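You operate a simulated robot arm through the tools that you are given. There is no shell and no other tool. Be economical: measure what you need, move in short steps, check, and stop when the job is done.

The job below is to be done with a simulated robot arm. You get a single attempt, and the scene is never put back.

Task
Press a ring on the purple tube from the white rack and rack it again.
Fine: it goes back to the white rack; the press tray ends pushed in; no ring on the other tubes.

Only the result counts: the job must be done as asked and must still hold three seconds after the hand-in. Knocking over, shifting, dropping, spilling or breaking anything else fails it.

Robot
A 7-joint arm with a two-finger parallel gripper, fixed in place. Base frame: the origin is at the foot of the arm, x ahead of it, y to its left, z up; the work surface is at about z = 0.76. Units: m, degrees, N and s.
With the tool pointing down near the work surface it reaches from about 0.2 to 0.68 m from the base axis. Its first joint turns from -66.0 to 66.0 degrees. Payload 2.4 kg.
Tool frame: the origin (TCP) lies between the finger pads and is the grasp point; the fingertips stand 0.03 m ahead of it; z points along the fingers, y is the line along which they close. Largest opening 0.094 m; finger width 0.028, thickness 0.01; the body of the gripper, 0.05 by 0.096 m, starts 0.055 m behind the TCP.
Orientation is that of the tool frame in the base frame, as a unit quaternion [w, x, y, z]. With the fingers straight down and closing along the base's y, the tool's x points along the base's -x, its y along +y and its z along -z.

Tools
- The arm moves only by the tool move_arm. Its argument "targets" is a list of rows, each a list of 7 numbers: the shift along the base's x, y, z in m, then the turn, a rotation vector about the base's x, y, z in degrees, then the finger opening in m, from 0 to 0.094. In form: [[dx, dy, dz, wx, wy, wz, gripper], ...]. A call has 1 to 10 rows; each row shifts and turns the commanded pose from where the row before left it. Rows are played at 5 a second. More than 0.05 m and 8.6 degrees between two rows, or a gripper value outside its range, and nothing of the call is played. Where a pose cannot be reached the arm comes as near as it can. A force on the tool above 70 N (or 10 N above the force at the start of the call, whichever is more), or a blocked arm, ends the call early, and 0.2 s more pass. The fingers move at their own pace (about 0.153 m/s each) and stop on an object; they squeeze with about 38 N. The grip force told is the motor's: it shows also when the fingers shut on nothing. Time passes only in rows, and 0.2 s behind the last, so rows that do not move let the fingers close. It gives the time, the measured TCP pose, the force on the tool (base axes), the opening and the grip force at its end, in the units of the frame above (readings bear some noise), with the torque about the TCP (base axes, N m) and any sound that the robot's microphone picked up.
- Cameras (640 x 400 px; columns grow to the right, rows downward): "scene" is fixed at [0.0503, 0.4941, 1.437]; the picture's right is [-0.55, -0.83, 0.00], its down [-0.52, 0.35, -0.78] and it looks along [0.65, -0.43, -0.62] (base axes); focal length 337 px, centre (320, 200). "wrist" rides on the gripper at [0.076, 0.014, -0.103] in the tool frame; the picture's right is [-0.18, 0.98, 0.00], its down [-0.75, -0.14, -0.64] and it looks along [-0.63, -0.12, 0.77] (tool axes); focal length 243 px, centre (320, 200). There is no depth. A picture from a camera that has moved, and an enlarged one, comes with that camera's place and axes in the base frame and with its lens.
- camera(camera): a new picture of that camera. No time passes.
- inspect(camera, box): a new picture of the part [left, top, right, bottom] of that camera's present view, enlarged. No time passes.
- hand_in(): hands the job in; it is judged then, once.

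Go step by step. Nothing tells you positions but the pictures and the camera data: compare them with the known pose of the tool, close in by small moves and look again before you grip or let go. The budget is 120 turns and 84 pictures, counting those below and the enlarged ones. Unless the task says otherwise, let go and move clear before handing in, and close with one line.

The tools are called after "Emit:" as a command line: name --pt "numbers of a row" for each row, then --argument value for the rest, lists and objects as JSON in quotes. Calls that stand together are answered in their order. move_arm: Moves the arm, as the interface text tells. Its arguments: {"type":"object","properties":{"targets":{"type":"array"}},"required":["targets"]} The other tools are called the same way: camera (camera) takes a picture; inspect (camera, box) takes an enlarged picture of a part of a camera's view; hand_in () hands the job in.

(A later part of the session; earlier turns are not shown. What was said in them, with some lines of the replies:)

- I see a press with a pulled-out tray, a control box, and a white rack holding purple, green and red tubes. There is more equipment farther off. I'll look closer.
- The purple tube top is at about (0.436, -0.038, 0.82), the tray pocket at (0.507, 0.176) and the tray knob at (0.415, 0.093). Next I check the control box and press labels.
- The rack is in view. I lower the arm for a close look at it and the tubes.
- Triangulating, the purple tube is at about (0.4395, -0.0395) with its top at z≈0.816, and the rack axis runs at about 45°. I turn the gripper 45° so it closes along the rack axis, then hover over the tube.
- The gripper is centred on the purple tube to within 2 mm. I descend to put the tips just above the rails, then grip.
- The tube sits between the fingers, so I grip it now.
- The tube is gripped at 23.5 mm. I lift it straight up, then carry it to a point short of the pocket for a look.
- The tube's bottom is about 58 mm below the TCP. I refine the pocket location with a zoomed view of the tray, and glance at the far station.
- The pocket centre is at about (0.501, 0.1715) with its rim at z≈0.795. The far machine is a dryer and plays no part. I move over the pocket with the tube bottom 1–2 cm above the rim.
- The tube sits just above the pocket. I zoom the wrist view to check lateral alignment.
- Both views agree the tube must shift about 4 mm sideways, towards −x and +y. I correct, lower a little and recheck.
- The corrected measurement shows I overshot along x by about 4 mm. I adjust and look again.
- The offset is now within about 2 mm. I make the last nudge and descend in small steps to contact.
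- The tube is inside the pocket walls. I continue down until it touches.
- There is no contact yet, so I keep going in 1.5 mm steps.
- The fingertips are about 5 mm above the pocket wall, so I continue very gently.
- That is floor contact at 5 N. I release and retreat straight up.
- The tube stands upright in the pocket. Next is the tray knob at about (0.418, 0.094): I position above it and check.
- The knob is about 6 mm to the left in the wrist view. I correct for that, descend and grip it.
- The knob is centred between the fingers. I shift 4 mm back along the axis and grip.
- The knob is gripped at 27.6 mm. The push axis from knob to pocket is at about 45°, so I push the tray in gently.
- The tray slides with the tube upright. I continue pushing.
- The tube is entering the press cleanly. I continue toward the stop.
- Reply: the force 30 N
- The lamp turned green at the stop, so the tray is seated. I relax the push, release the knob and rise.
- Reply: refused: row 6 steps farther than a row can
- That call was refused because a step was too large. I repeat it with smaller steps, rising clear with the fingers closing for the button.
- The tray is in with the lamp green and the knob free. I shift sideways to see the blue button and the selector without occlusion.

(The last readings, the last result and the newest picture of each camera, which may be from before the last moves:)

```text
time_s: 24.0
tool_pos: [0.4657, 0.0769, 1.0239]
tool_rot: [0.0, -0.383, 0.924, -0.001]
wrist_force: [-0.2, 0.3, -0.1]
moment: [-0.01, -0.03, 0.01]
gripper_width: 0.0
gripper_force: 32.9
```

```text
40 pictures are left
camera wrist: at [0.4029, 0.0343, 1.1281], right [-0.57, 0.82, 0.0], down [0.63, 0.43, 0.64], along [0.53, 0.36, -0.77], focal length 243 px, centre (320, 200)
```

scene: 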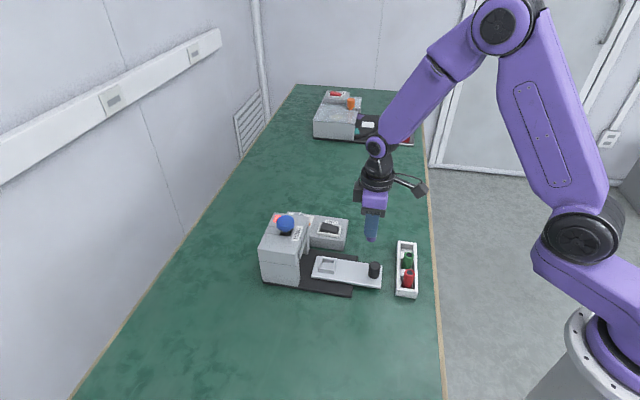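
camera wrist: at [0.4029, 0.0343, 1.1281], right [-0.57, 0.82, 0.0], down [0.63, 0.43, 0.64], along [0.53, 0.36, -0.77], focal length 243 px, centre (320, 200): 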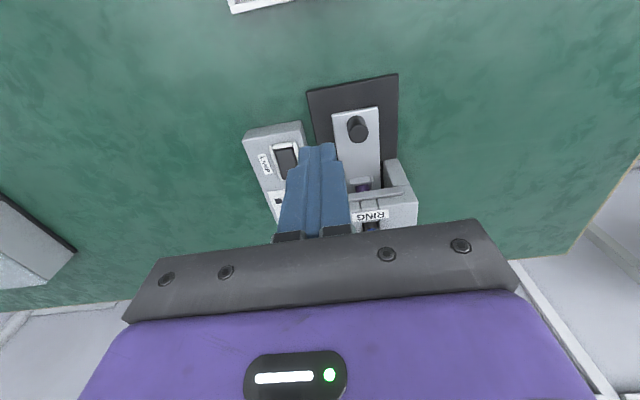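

The button is still hidden under the gripper. I back off along the axis.

Emit:
move_arm --pt "-0.033 -0.033 0 0 0 0 0.0" --pt "-0.033 -0.033 0 0 0 0 0.0" --pt "-0.02 -0.02 0 0 0 0 0.0"

Emit:
inspect --camera "wrist" --box '[240, 90, 460, 230]'

```text
time_s: 24.8
tool_pos: [0.3828, -0.0083, 1.0225]
tool_rot: [0.0, -0.383, 0.924, 0.0]
wrist_force: [0.0, -0.9, 0.1]
moment: [-0.04, 0.04, -0.02]
gripper_width: 0.0002
gripper_force: 33.1
```

```text
2.86 times, centred on (350, 160) of wrist
camera zoom: at [0.3205, -0.0509, 1.1257], right [-0.57, 0.82, 0.0], down [0.63, 0.43, 0.64], along [0.53, 0.36, -0.77], focal length 693 px, centre (234, 314)
```

zoom: 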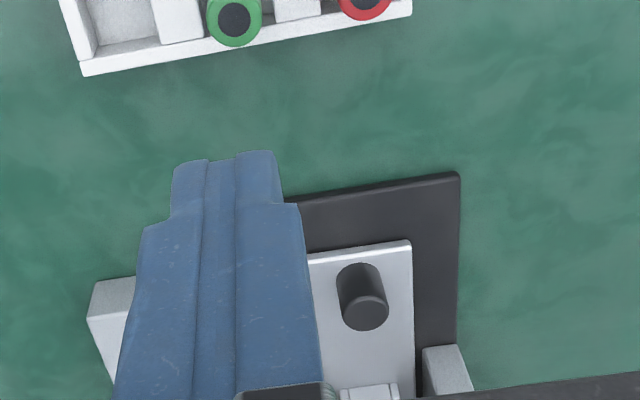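

Backing off goes the wrong way. The button must lie directly above the pressed-in pocket at about (0.573, 0.242), which matches the triangulation, so I move above it with the fingers closed.

Emit:
move_arm --pt "0.0272 0.0357 0 0 0 0 0.0" --pt "0.0272 0.0357 0 0 0 0 0.0" --pt "0.0272 0.0357 0 0 0 0 0.0" --pt "0.0272 0.0357 0 0 0 0 0.0" --pt "0.0272 0.0357 0 0 0 0 0.0" --pt "0.0272 0.0357 0 0 0 0 0.0" --pt "0.0272 0.0357 0 0 0 0 0.0" --pt "0 0 -0.03 0 0 0 0.0" --pt "0 0 -0.03 0 0 0 0.0"

Emit:
inspect --camera "scene" --box '[240, 180, 360, 260]'

Emit:
inspect --camera "wrist" --box '[150, 40, 450, 230]'

```text
time_s: 26.8
tool_pos: [0.5754, 0.2401, 0.9636]
tool_rot: [0.0, -0.383, 0.924, -0.001]
wrist_force: [-0.8, 0.7, 0.3]
moment: [-0.02, -0.04, -0.02]
gripper_width: 0.0
gripper_force: 33.5
```

```text
5.00 times, centred on (300, 220) of scene
camera zoom: at [0.0503, 0.4941, 1.4369], right [-0.55, -0.83, 0.0], down [-0.52, 0.35, -0.78], along [0.65, -0.43, -0.62], focal length 1685 px, centre (420, 100)
```

zoom: 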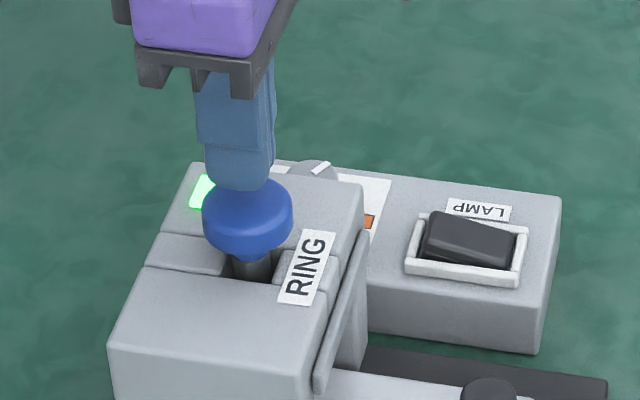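

```text
2.11 times, centred on (300, 135) of wrist
camera zoom: at [0.5121, 0.1974, 1.0664], right [-0.56, 0.83, 0.0], down [0.63, 0.43, 0.64], along [0.53, 0.36, -0.77], focal length 511 px, centre (362, 337)
```

zoom: 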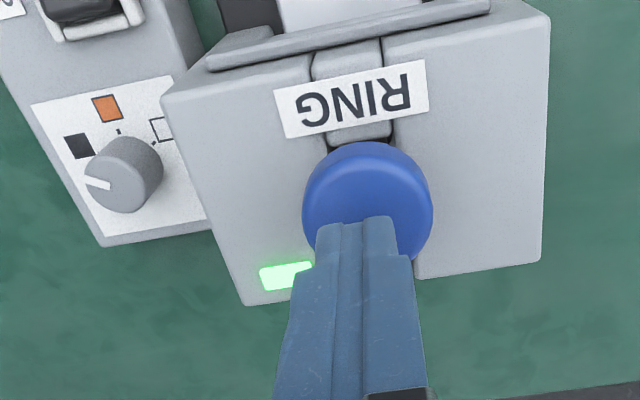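

The button is right under the fingertips and the selector reads black, which I leave alone. I nudge slightly and press down in small steps.

Emit:
move_arm --pt "-0.001 0.0015 -0.01 0 0 0 0.0" --pt "0 0 -0.006 0 0 0 0.0" --pt "0 0 -0.004 0 0 0 0.0" --pt "0 0 -0.004 0 0 0 0.0" --pt "0 0 -0.004 0 0 0 0.0"

Emit:
inspect --camera "scene" --box '[240, 180, 360, 260]'

```text
time_s: 28.0
tool_pos: [0.5748, 0.243, 0.937]
tool_rot: [0.003, -0.382, 0.924, 0.0]
wrist_force: [-6.5, -5.9, 26.6]
moment: [-0.31, 0.24, 0.06]
gripper_width: 0.0001
gripper_force: 32.6
```

```text
5.00 times, centred on (300, 220) of scene
camera zoom: at [0.0497, 0.4937, 1.4371], right [-0.55, -0.83, 0.0], down [-0.52, 0.35, -0.78], along [0.65, -0.43, -0.62], focal length 1685 px, centre (420, 100)
```

zoom: 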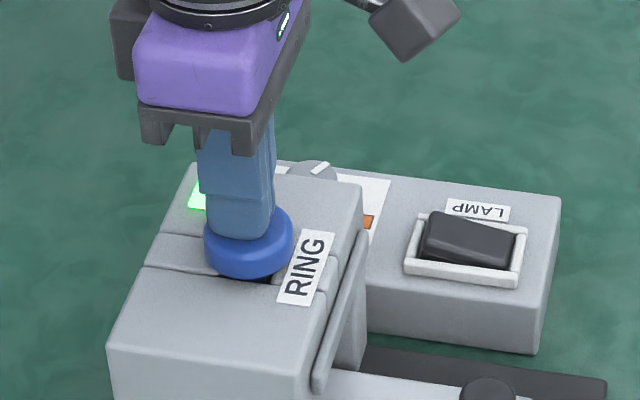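

The plunger is going down against a spring at about 27 N. I continue to the bottom.

Emit:
move_arm --pt "0 0 -0.004 0 0 0 0.0" --pt "0 0 -0.004 0 0 0 0.0" --pt "0 0 -0.003 0 0 0 0.0" --pt "0 0 -0.003 0 0 0 0.0"

Emit:
inspect --camera "scene" --box '[240, 180, 360, 260]'

```text
time_s: 28.6
tool_pos: [0.5737, 0.2426, 0.938]
tool_rot: [0.003, -0.382, 0.924, 0.0]
wrist_force: [-8.9, -3.4, 19.4]
moment: [-0.25, 0.5, -0.01]
gripper_width: 0.0002
gripper_force: 33.6
stopped in row 2: the force on the tool passed its limit at 75 N (the readings are from after the stop); the commanded pose is now the measured one
```

```text
5.00 times, centred on (300, 220) of scene
camera zoom: at [0.0497, 0.4939, 1.4371], right [-0.55, -0.83, 0.0], down [-0.52, 0.35, -0.78], along [0.65, -0.43, -0.62], focal length 1685 px, centre (420, 100)
```

zoom: 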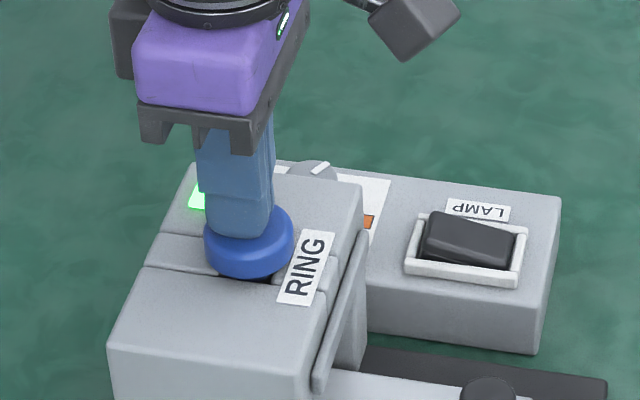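

The plunger hit a hard stop at 75 N. I hold it down for a moment, then release and look.

Emit:
move_arm --pt "0 0 -0.003 0 0 0 0.0" --pt "0 0 0 0 0 0 0.0" --pt "0 0 0 0 0 0 0.0" --pt "0 0 0 0 0 0 0.0" --pt "0 0 0 0 0 0 0.0"

Emit:
move_arm --pt "0 0 0.01 0 0 0 0.0" --pt "0 0 0.03 0 0 0 0.0" --pt "0 0 0.04 0 0 0 0.0"

Emit:
inspect --camera "scene" --box '[240, 180, 360, 260]'

```text
time_s: 29.8
tool_pos: [0.5754, 0.242, 0.9365]
tool_rot: [0.006, -0.383, 0.924, -0.001]
wrist_force: [-14.1, -6.5, 50.8]
moment: [-0.48, 0.77, -0.04]
gripper_width: 0.0
gripper_force: 32.9
```

```text
time_s: 30.6
tool_pos: [0.5731, 0.2416, 1.0143]
tool_rot: [0.002, -0.384, 0.924, 0.001]
wrist_force: [-0.5, 0.0, -0.7]
moment: [-0.05, 0.0, 0.0]
gripper_width: 0.0
gripper_force: 32.8
```

```text
5.00 times, centred on (300, 220) of scene
camera zoom: at [0.0503, 0.4941, 1.437], right [-0.55, -0.83, 0.0], down [-0.52, 0.35, -0.78], along [0.65, -0.43, -0.62], focal length 1685 px, centre (420, 100)
```

zoom: 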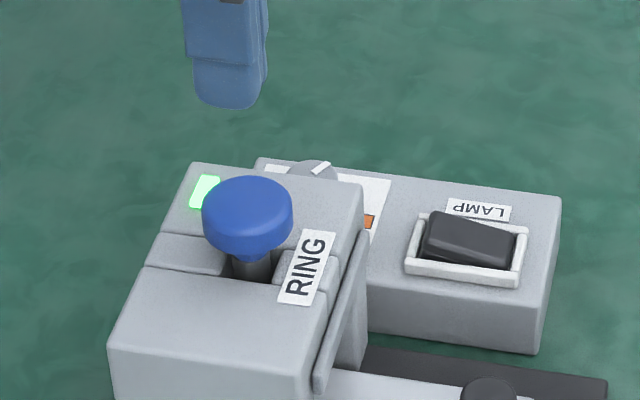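

The plunger sprang back. Now I return to the tray knob at (0.487, 0.156) to pull the tray out.

Emit:
move_arm --pt "-0.029 -0.0285 0 0 0 0 0.065" --pt "-0.029 -0.0285 0 0 0 0 0.065" --pt "-0.028 -0.0285 0 0 0 0 0.065" --pt "0 0 -0.05 0 0 0 0.065" --pt "0 0 -0.05 0 0 0 0.065" --pt "0 0 -0.04 0 0 0 0.065"

Emit:
camera --camera "wrist"

```text
time_s: 31.9
tool_pos: [0.485, 0.1554, 0.877]
tool_rot: [0.003, -0.383, 0.924, -0.001]
wrist_force: [0.5, 0.5, 0.8]
moment: [0.04, -0.02, 0.02]
gripper_width: 0.065
gripper_force: 0.0
```

```text
33 pictures are left
camera wrist: at [0.4224, 0.1124, 0.9781], right [-0.56, 0.83, 0.0], down [0.63, 0.43, 0.65], along [0.53, 0.36, -0.76], focal length 243 px, centre (320, 200)
```

wrist: 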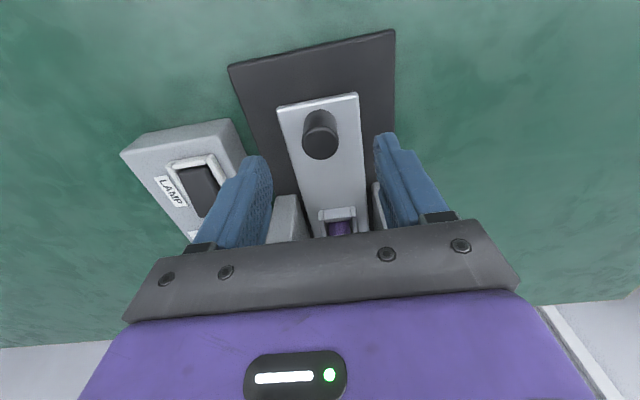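

The gripper is centred on the knob. I narrow the opening to keep clear of the lamp box, descend, grip and pull.

Emit:
move_arm --pt "0 0 0 0 0 0 0.05" --pt "0 0 -0.03 0 0 0 0.05" --pt "0 0 -0.023 0 0 0 0.05" --pt "0 0 0 0 0 0 0.02" --pt "0 0 0 0 0 0 0.02" --pt "-0.005 -0.005 0 0 0 0 0.02" --pt "-0.006 -0.006 0 0 0 0 0.02" --pt "-0.006 -0.006 0 0 0 0 0.02"

Emit:
inspect --camera "scene" --box '[240, 200, 400, 300]'

```text
time_s: 33.8
tool_pos: [0.4727, 0.1404, 0.8215]
tool_rot: [0.005, -0.382, 0.924, -0.001]
wrist_force: [-5.5, 7.7, 32.3]
moment: [0.72, 0.56, 0.09]
gripper_width: 0.0271
gripper_force: 45.1
```

```text
4.00 times, centred on (320, 250) of scene
camera zoom: at [0.0497, 0.4941, 1.437], right [-0.55, -0.83, 0.0], down [-0.52, 0.35, -0.78], along [0.65, -0.43, -0.62], focal length 1348 px, centre (320, 0)
```

zoom: 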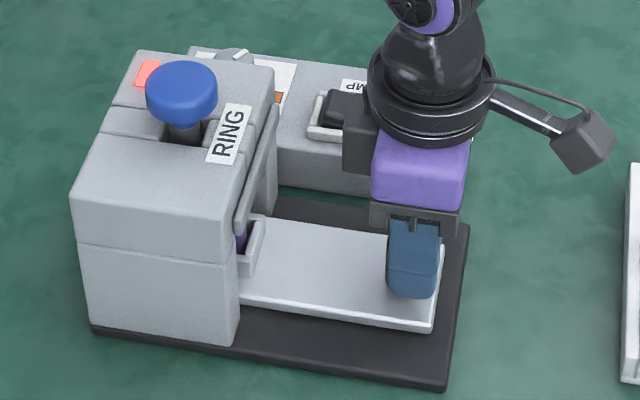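

The tray is moving. I relieve some downward load and pull it the rest of the way out.

Emit:
move_arm --pt "-0.006 -0.006 0.0015 0 0 0 0.02" --pt "-0.006 -0.006 0.001 0 0 0 0.02" --pt "-0.006 -0.006 0 0 0 0 0.02" --pt "-0.006 -0.006 0 0 0 0 0.02" --pt "-0.006 -0.006 0 0 0 0 0.02" --pt "-0.006 -0.006 0 0 0 0 0.02" --pt "-0.006 -0.006 0 0 0 0 0.02" --pt "-0.006 -0.006 0 0 0 0 0.02"

Emit:
inspect --camera "scene" --box '[240, 200, 400, 300]'

```text
time_s: 35.5
tool_pos: [0.4242, 0.0924, 0.8229]
tool_rot: [0.003, -0.383, 0.924, 0.0]
wrist_force: [7.3, -5.9, -16.2]
moment: [0.66, -0.03, -0.35]
gripper_width: 0.0273
gripper_force: 44.7
```

```text
4.00 times, centred on (320, 250) of scene
camera zoom: at [0.0507, 0.494, 1.437], right [-0.55, -0.83, 0.0], down [-0.52, 0.35, -0.78], along [0.65, -0.43, -0.62], focal length 1348 px, centre (320, 0)
```

zoom: 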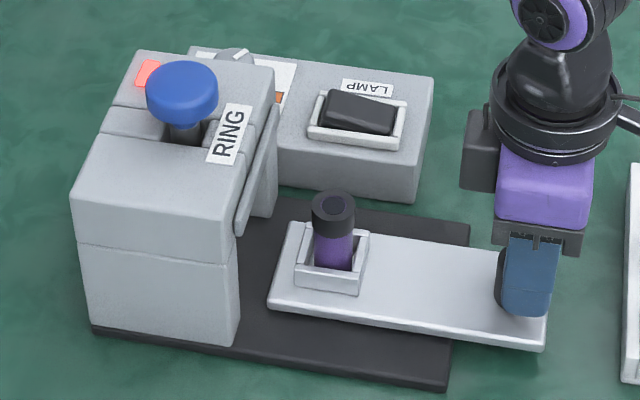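

A black ring now sits on the purple tube. I release the knob and go above the tube.

Emit:
move_arm --pt "0 0 0 0 0 0 0.055" --pt "0 0 0 0 0 0 0.055" --pt "0 0 0.04 0 0 0 0.055" --pt "0 0 0.05 0 0 0 0.055" --pt "0.0215 0.0215 0 0 0 0 0.055" --pt "0.0215 0.0215 0 0 0 0 0.055" --pt "0.0215 0.0215 0 0 0 0 0.055" --pt "0.0215 0.0215 0 0 0 0 0.055"

Emit:
camera --camera "wrist"

Emit:
inspect --camera "scene" --box '[280, 200, 380, 280]'

```text
time_s: 37.4
tool_pos: [0.5116, 0.1814, 0.9147]
tool_rot: [0.004, -0.383, 0.924, -0.001]
wrist_force: [0.1, 0.7, -1.2]
moment: [-0.02, 0.03, -0.04]
gripper_width: 0.0548
gripper_force: 0.0
```

```text
30 pictures are left
camera wrist: at [0.4467, 0.1377, 1.017], right [-0.56, 0.83, 0.0], down [0.63, 0.43, 0.65], along [0.53, 0.36, -0.76], focal length 243 px, centre (320, 200)
```

wrist: 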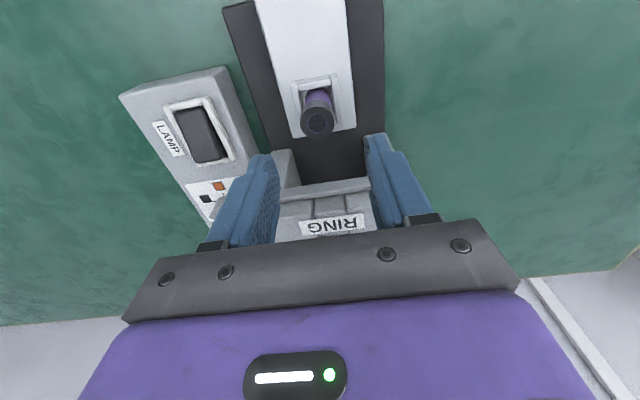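

```text
5.00 times, centred on (330, 240) of scene
camera zoom: at [0.0503, 0.4941, 1.4369], right [-0.55, -0.83, 0.0], down [-0.52, 0.35, -0.78], along [0.65, -0.43, -0.62], focal length 1685 px, centre (270, 0)
```

zoom: 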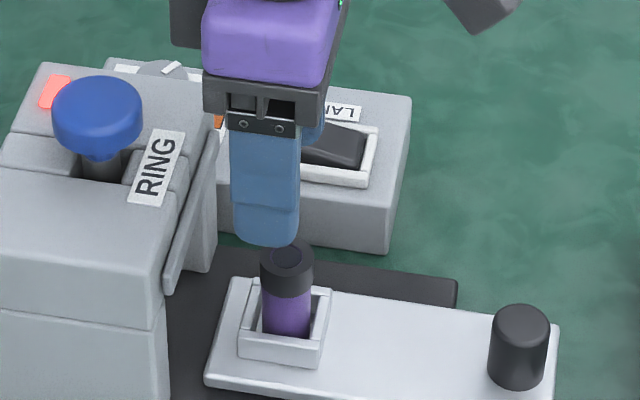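

The gripper is well aligned over the ringed tube. I level the small tilt, descend to the earlier grasp height and check before gripping.

Emit:
move_arm --pt "-0.001 -0.002 0 0 0.47 0 0.055" --pt "0 0 -0.04 0 0 0 0.055" --pt "0 0 -0.03 0 0 0 0.055" --pt "0 0 -0.0085 0 0 0 0.055"

Emit:
camera --camera "wrist"

Emit:
inspect --camera "scene" --box '[300, 220, 360, 280]'

```text
time_s: 38.4
tool_pos: [0.5072, 0.1795, 0.8331]
tool_rot: [0.0, -0.382, 0.924, 0.001]
wrist_force: [0.1, -1.2, 0.2]
moment: [0.03, 0.01, 0.02]
gripper_width: 0.0552
gripper_force: 0.0
```

```text
28 pictures are left
camera wrist: at [0.4451, 0.136, 0.9348], right [-0.56, 0.83, 0.0], down [0.63, 0.43, 0.64], along [0.53, 0.36, -0.77], focal length 243 px, centre (320, 200)
```

wrist: 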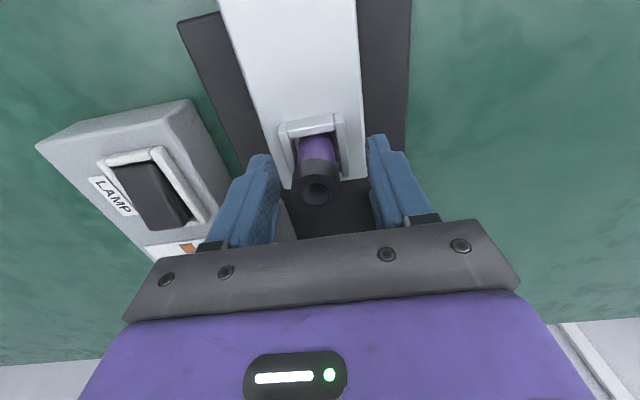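

```text
6.67 times, centred on (330, 250) of scene
camera zoom: at [0.0503, 0.4941, 1.437], right [-0.55, -0.83, 0.0], down [-0.52, 0.35, -0.78], along [0.65, -0.43, -0.62], focal length 2247 px, centre (253, -133)
```

zoom: 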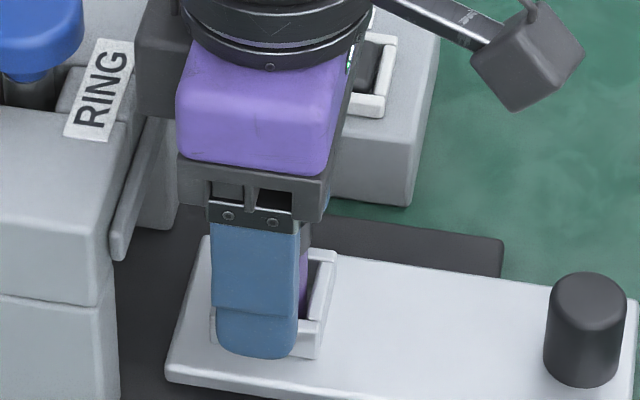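

The ring top is right at the TCP. I close the fingers.

Emit:
move_arm --pt "0 0 0.001 0 0 0 0.02" --pt "0 0 0 0 0 0 0.02" --pt "0 0 0 0 0 0 0.02"

Emit:
move_arm --pt "0 0 0.005 0 0 0 0.02" --pt "0 0 0.01 0 0 0 0.02" --pt "0 0 0.02 0 0 0 0.02" --pt "0 0 0.03 0 0 0 0.02" --pt "0 0 0.03 0 0 0 0.02"

Emit:
camera --camera "wrist"

Emit:
inspect --camera "scene" --box '[280, 200, 380, 280]'

```text
time_s: 39.1
tool_pos: [0.5077, 0.1781, 0.8347]
tool_rot: [-0.001, -0.382, 0.924, 0.002]
wrist_force: [0.3, 0.2, -0.5]
moment: [0.01, 0.05, -0.02]
gripper_width: 0.023
gripper_force: 37.8
```

```text
time_s: 40.4
tool_pos: [0.5106, 0.1759, 0.9283]
tool_rot: [-0.001, -0.382, 0.924, 0.002]
wrist_force: [-0.4, 0.3, -0.4]
moment: [0.02, 0.0, 0.0]
gripper_width: 0.0231
gripper_force: 37.9
```

```text
26 pictures are left
camera wrist: at [0.4474, 0.1336, 1.0301], right [-0.56, 0.83, 0.0], down [0.63, 0.43, 0.64], along [0.53, 0.36, -0.77], focal length 243 px, centre (320, 200)
```

wrist: 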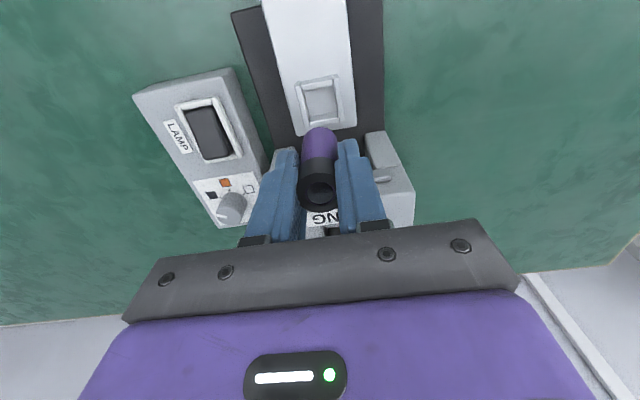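

```text
5.00 times, centred on (330, 240) of scene
camera zoom: at [0.0503, 0.4941, 1.437], right [-0.55, -0.83, 0.0], down [-0.52, 0.35, -0.78], along [0.65, -0.43, -0.62], focal length 1685 px, centre (270, 0)
```

zoom: 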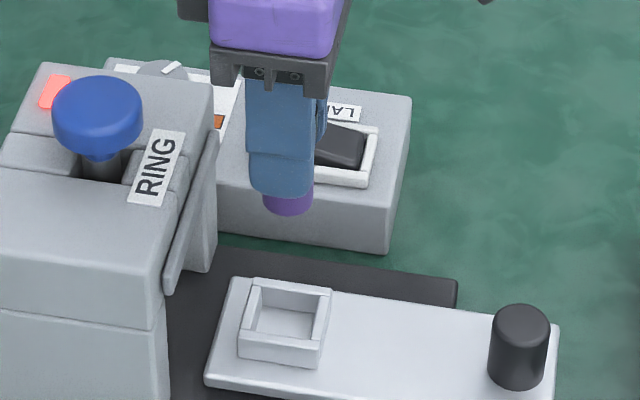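

The tube with its ring is lifted. It appears to sit a few mm forward of the TCP, so I zoom to measure that before racking.

Emit:
inspect --camera "wrist" --box '[270, 110, 370, 220]'

```text
3.64 times, centred on (320, 165) of wrist
camera zoom: at [0.4474, 0.1336, 1.0301], right [-0.56, 0.83, 0.0], down [0.63, 0.43, 0.64], along [0.53, 0.36, -0.77], focal length 882 px, centre (320, 327)
```

zoom: 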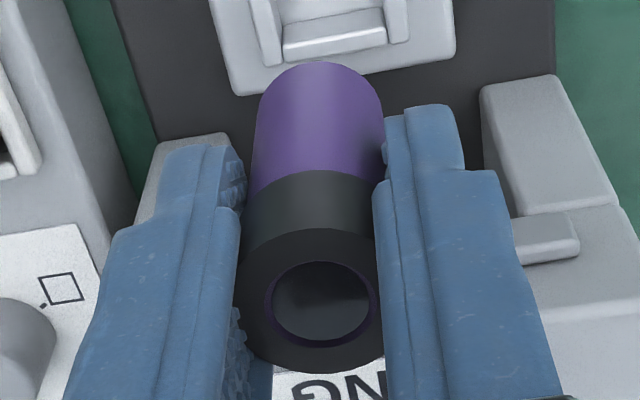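

The tube is held about 4 mm forward of the TCP. The TCP target over the slot is therefore about (0.4366, -0.0411), and I carry it there.

Emit:
move_arm --pt "-0.0123 -0.0362 0 0 0 0 0.015" --pt "-0.0123 -0.0362 0 0 0 0 0.015" --pt "-0.0124 -0.0362 0 0 0 0 0.015" --pt "-0.0123 -0.0362 0 0 0 0 0.015" --pt "-0.0123 -0.0361 0 0 0 0 0.015" --pt "-0.0124 -0.0361 0 0 0 0 0.015" --pt "0 0 -0.03 0 0 0 0.015" --pt "0 0 -0.02 0 0 0 0.015"

Emit:
camera --camera "wrist"

Emit:
inspect --camera "scene" --box '[370, 210, 440, 300]'

```text
time_s: 42.1
tool_pos: [0.433, -0.0418, 0.8816]
tool_rot: [0.0, -0.383, 0.924, 0.0]
wrist_force: [0.7, 0.2, -0.7]
moment: [0.01, -0.01, 0.01]
gripper_width: 0.0231
gripper_force: 37.9
```

```text
23 pictures are left
camera wrist: at [0.3707, -0.0848, 0.985], right [-0.56, 0.83, 0.0], down [0.63, 0.43, 0.64], along [0.53, 0.36, -0.77], focal length 243 px, centre (320, 200)
```

wrist: 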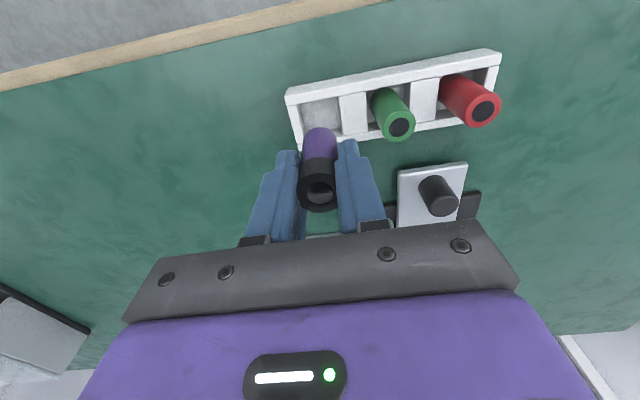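

```text
4.44 times, centred on (405, 255) of scene
camera zoom: at [0.0503, 0.4941, 1.437], right [-0.55, -0.83, 0.0], down [-0.52, 0.35, -0.78], along [0.65, -0.43, -0.62], focal length 1498 px, centre (-58, -44)
```

zoom: 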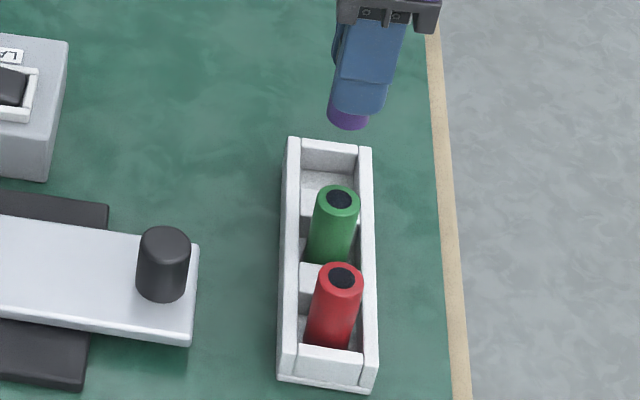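

I'm about 3 mm short in x, so I correct it, descend partway and check.

Emit:
move_arm --pt "0.003 0.0005 0 0 0 0 0.015" --pt "0 0 -0.02 0 0 0 0.015" --pt "0 0 -0.01 0 0 0 0.015" --pt "0 0 0 0 0 0 0.015"

Emit:
inspect --camera "wrist" --box '[260, 60, 440, 200]'

Emit:
inspect --camera "scene" --box '[385, 225, 425, 265]'

```text
time_s: 43.1
tool_pos: [0.437, -0.0406, 0.8514]
tool_rot: [0.0, -0.382, 0.924, 0.001]
wrist_force: [0.1, 0.2, 0.9]
moment: [0.01, 0.03, -0.03]
gripper_width: 0.0229
gripper_force: 37.9
```

```text
2.86 times, centred on (350, 130) of wrist
camera zoom: at [0.3744, -0.0841, 0.9537], right [-0.56, 0.83, 0.0], down [0.63, 0.43, 0.64], along [0.53, 0.36, -0.77], focal length 693 px, centre (234, 400)
```

zoom: 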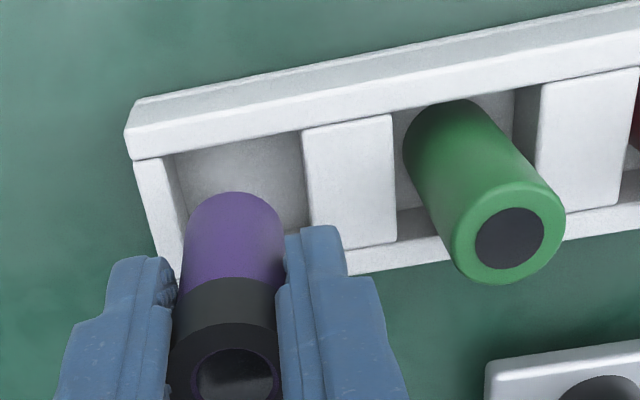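

```text
10.00 times, centred on (405, 245) of scene
camera zoom: at [0.0503, 0.4941, 1.437], right [-0.55, -0.83, 0.0], down [-0.52, 0.35, -0.78], along [0.65, -0.43, -0.62], focal length 3370 px, centre (-530, -250)
```

zoom: 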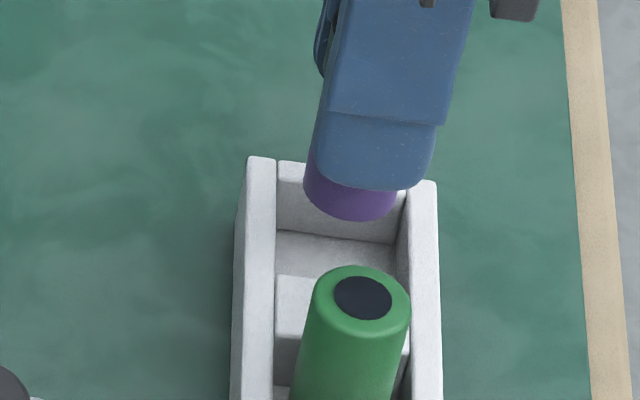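

Alignment across the rails is within 1 mm. Along the rack I nudge 1.5 mm, then lower into the slot.

Emit:
move_arm --pt "-0.001 0.001 -0.004 0 0 0 0.015" --pt "0 0 -0.006 0 0 0 0.015" --pt "0 0 -0.006 0 0 0 0.015" --pt "0 0 -0.006 0 0 0 0.015" --pt "0 0 -0.004 0 0 0 0.015"

Emit:
inspect --camera "wrist" --box '[260, 60, 440, 200]'

Emit:
inspect --camera "scene" --box '[375, 220, 435, 280]'

```text
time_s: 44.4
tool_pos: [0.4359, -0.0406, 0.8237]
tool_rot: [0.0, -0.382, 0.924, 0.002]
wrist_force: [0.7, -0.1, 0.7]
moment: [0.04, 0.03, 0.0]
gripper_width: 0.0229
gripper_force: 37.6
```

```text
2.86 times, centred on (350, 130) of wrist
camera zoom: at [0.3728, -0.082, 0.9261], right [-0.56, 0.83, 0.0], down [0.63, 0.43, 0.64], along [0.53, 0.36, -0.77], focal length 693 px, centre (234, 400)
```

zoom: 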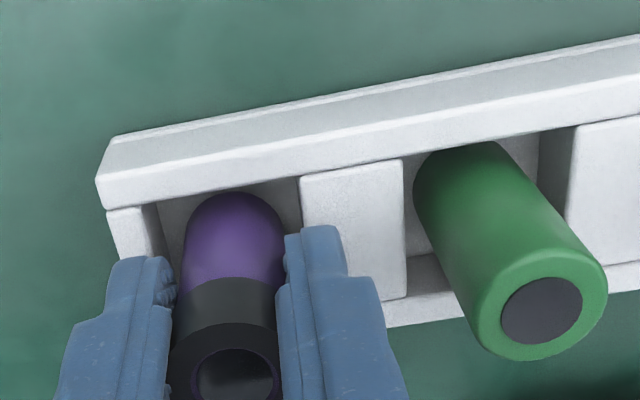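

```text
6.67 times, centred on (405, 250) of scene
camera zoom: at [0.0503, 0.4941, 1.437], right [-0.55, -0.83, 0.0], down [-0.52, 0.35, -0.78], along [0.65, -0.43, -0.62], focal length 2247 px, centre (-247, -133)
```

zoom: 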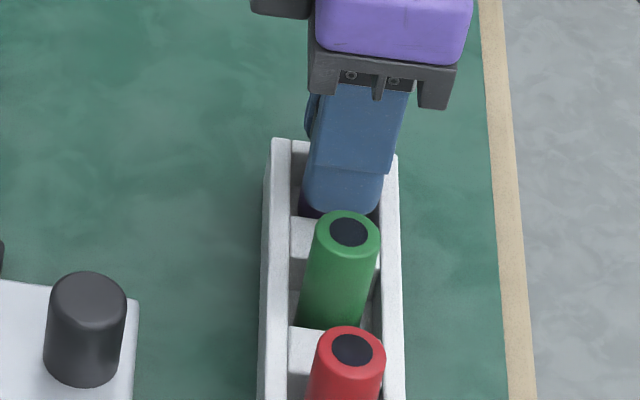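

The tube is in the slot. I ease down to contact.

Emit:
move_arm --pt "0 0 -0.0015 0 0 0 0.015" --pt "0 0 -0.0015 0 0 0 0.015" --pt "0 0 -0.001 0 0 0 0.015" --pt "0 0 0 0 0 0 0.015"

```text
time_s: 45.4
tool_pos: [0.4366, -0.0391, 0.8199]
tool_rot: [-0.001, -0.383, 0.924, 0.002]
wrist_force: [-0.5, 0.5, -0.8]
moment: [0.03, -0.02, 0.0]
gripper_width: 0.0229
gripper_force: 38.2
```

Emit:
move_arm --pt "0 0 -0.001 0 0 0 0.015" --pt "0 0 -0.001 0 0 0 0.015" --pt "0 0 0 0 0 0 0.015"

```text
time_s: 46.1
tool_pos: [0.4365, -0.0389, 0.8171]
tool_rot: [0.0, -0.383, 0.924, 0.001]
wrist_force: [-3.1, 1.5, 10.7]
moment: [0.12, 0.1, 0.01]
gripper_width: 0.023
gripper_force: 37.8
```

The tube is seated. I ease off slightly, open, and rise straight up.

Emit:
move_arm --pt "0 0 0.001 0 0 0 0.02" --pt "0 0 0 0 0 0 0.048" --pt "0 0 0 0 0 0 0.048" --pt "0 0 0.02 0 0 0 0.048" --pt "0 0 0.04 0 0 0 0.048" --pt "0 0 0.04 0 0 0 0.048"

Emit:
inspect --camera "scene" --box '[320, 215, 440, 305]'

```text
time_s: 47.5
tool_pos: [0.436, -0.0385, 0.9202]
tool_rot: [-0.001, -0.382, 0.924, 0.001]
wrist_force: [0.3, 0.0, 0.1]
moment: [0.0, -0.02, -0.02]
gripper_width: 0.0481
gripper_force: 0.0
```

```text
4.44 times, centred on (380, 260) of scene
camera zoom: at [0.0503, 0.4941, 1.437], right [-0.55, -0.83, 0.0], down [-0.52, 0.35, -0.78], along [0.65, -0.43, -0.62], focal length 1498 px, centre (53, -67)
```

zoom: 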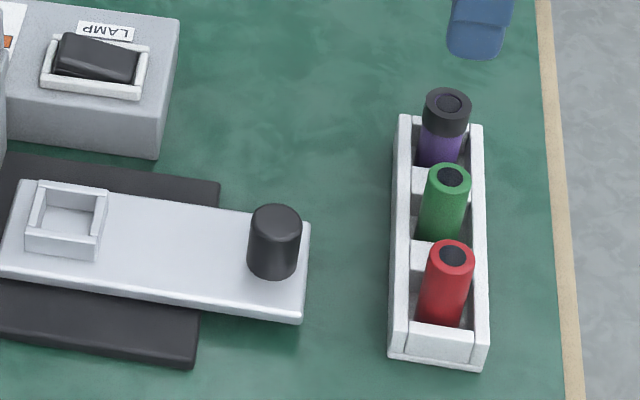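

The tube is racked upright with its ring. Now back to the tray knob at (0.424, 0.092) to push the tray in.

Emit:
move_arm --pt "-0.003 0.0327 0 0 0 0 0.055" --pt "-0.003 0.0327 0 0 0 0 0.055" --pt "-0.003 0.0327 0 0 0 0 0.055" --pt "-0.003 0.0327 0 0 0 0 0.055" --pt "0 0 -0.04 0 0 0 0.055"

Emit:
camera --camera "wrist"

```text
time_s: 48.8
tool_pos: [0.4272, 0.0943, 0.878]
tool_rot: [-0.001, -0.381, 0.924, 0.002]
wrist_force: [-0.4, -0.3, 0.2]
moment: [0.03, 0.02, 0.0]
gripper_width: 0.055
gripper_force: 0.0
```

```text
16 pictures are left
camera wrist: at [0.3633, 0.0508, 0.9805], right [-0.56, 0.83, 0.0], down [0.63, 0.43, 0.64], along [0.53, 0.36, -0.77], focal length 243 px, centre (320, 200)
```

wrist: 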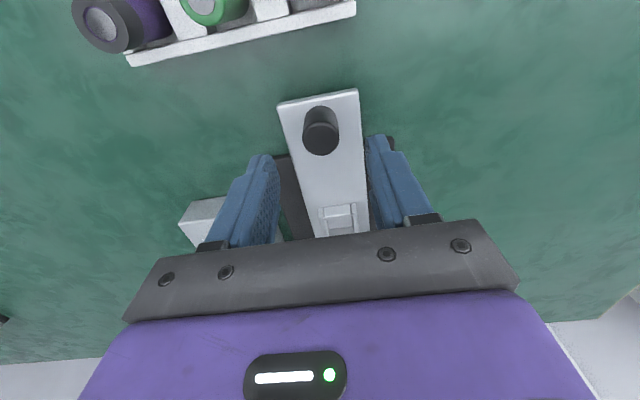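

The knob is centred between the fingers. I descend, grip, and push partway in.

Emit:
move_arm --pt "-0.001 -0.001 -0.03 0 0 0 0.055" --pt "0 0 -0.023 0 0 0 0.055" --pt "0 0 0 0 0 0 0.02" --pt "0 0 0 0 0 0 0.02" --pt "0.005 0.005 0 0 0 0 0.02" --pt "0.006 0.006 0 0 0 0 0.02" --pt "0.006 0.006 0 0 0 0 0.02" --pt "0.006 0.006 0 0 0 0 0.02" --pt "0.006 0.006 0 0 0 0 0.02"

```text
time_s: 50.8
tool_pos: [0.452, 0.1204, 0.8264]
tool_rot: [-0.001, -0.382, 0.924, 0.001]
wrist_force: [6.8, -7.7, -12.9]
moment: [-1.43, 0.4, -0.09]
gripper_width: 0.0273
gripper_force: 44.7
```

The tray is sliding. I push the remaining ~35 mm.

Emit:
move_arm --pt "0.006 0.006 0 0 0 0 0.02" --pt "0.006 0.006 0 0 0 0 0.02" --pt "0.006 0.006 0 0 0 0 0.02" --pt "0.006 0.006 0 0 0 0 0.02" --pt "0.006 0.006 0 0 0 0 0.02" --pt "0.005 0.005 0 0 0 0 0.02" --pt "0.002 0.002 0 0 0 0 0.02"

Emit:
inspect --camera "scene" --box '[240, 200, 400, 300]'

```text
time_s: 52.4
tool_pos: [0.4863, 0.155, 0.8253]
tool_rot: [-0.004, -0.381, 0.925, 0.001]
wrist_force: [-12.9, -15.9, 25.7]
moment: [-0.74, -0.17, 0.02]
gripper_width: 0.0277
gripper_force: 45.0
```

```text
4.00 times, centred on (320, 250) of scene
camera zoom: at [0.0496, 0.4936, 1.4372], right [-0.55, -0.83, 0.0], down [-0.52, 0.35, -0.78], along [0.65, -0.43, -0.62], focal length 1348 px, centre (320, 0)
```

zoom: 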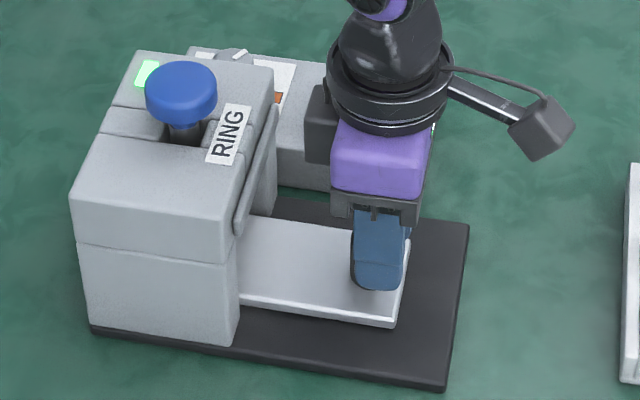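

The light is green and the tray is at its stop. I release and rise clear.

Emit:
move_arm --pt "0 0 0 0 0 0 0.05" --pt "0 0 0 0 0 0 0.05" --pt "0 0 0.04 0 0 0 0.05" --pt "0 0 0.045 0 0 0 0.05" --pt "0 0 0.045 0 0 0 0.05" --pt "-0.03 -0.01 0.02 0 0 0 0.05" --pt "-0.03 -0.01 0.02 0 0 0 0.05"

Emit:
inspect --camera "scene" --box '[240, 190, 440, 310]'

```text
time_s: 54.0
tool_pos: [0.4311, 0.133, 0.9972]
tool_rot: [0.0, -0.382, 0.924, 0.002]
wrist_force: [-0.5, -0.1, 0.4]
moment: [0.02, 0.0, 0.0]
gripper_width: 0.0499
gripper_force: 0.1
```

```text
3.20 times, centred on (340, 250) of scene
camera zoom: at [0.0503, 0.4941, 1.437], right [-0.55, -0.83, 0.0], down [-0.52, 0.35, -0.78], along [0.65, -0.43, -0.62], focal length 1078 px, centre (256, 40)
```

zoom: 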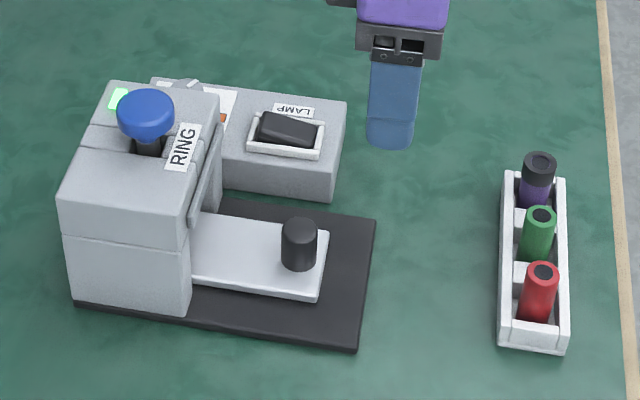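

The tray is in with the lamp green, and the ringed purple tube is back in the white rack. The other tubes are untouched and the arm is clear, so I hand in.

Emit:
hand_in

```text
The job is handed in.
```

The purple tube now has a black ring pressed on and is back in its slot in the white rack; the press tray is pushed in with its lamp green, and the other tubes have no rings.
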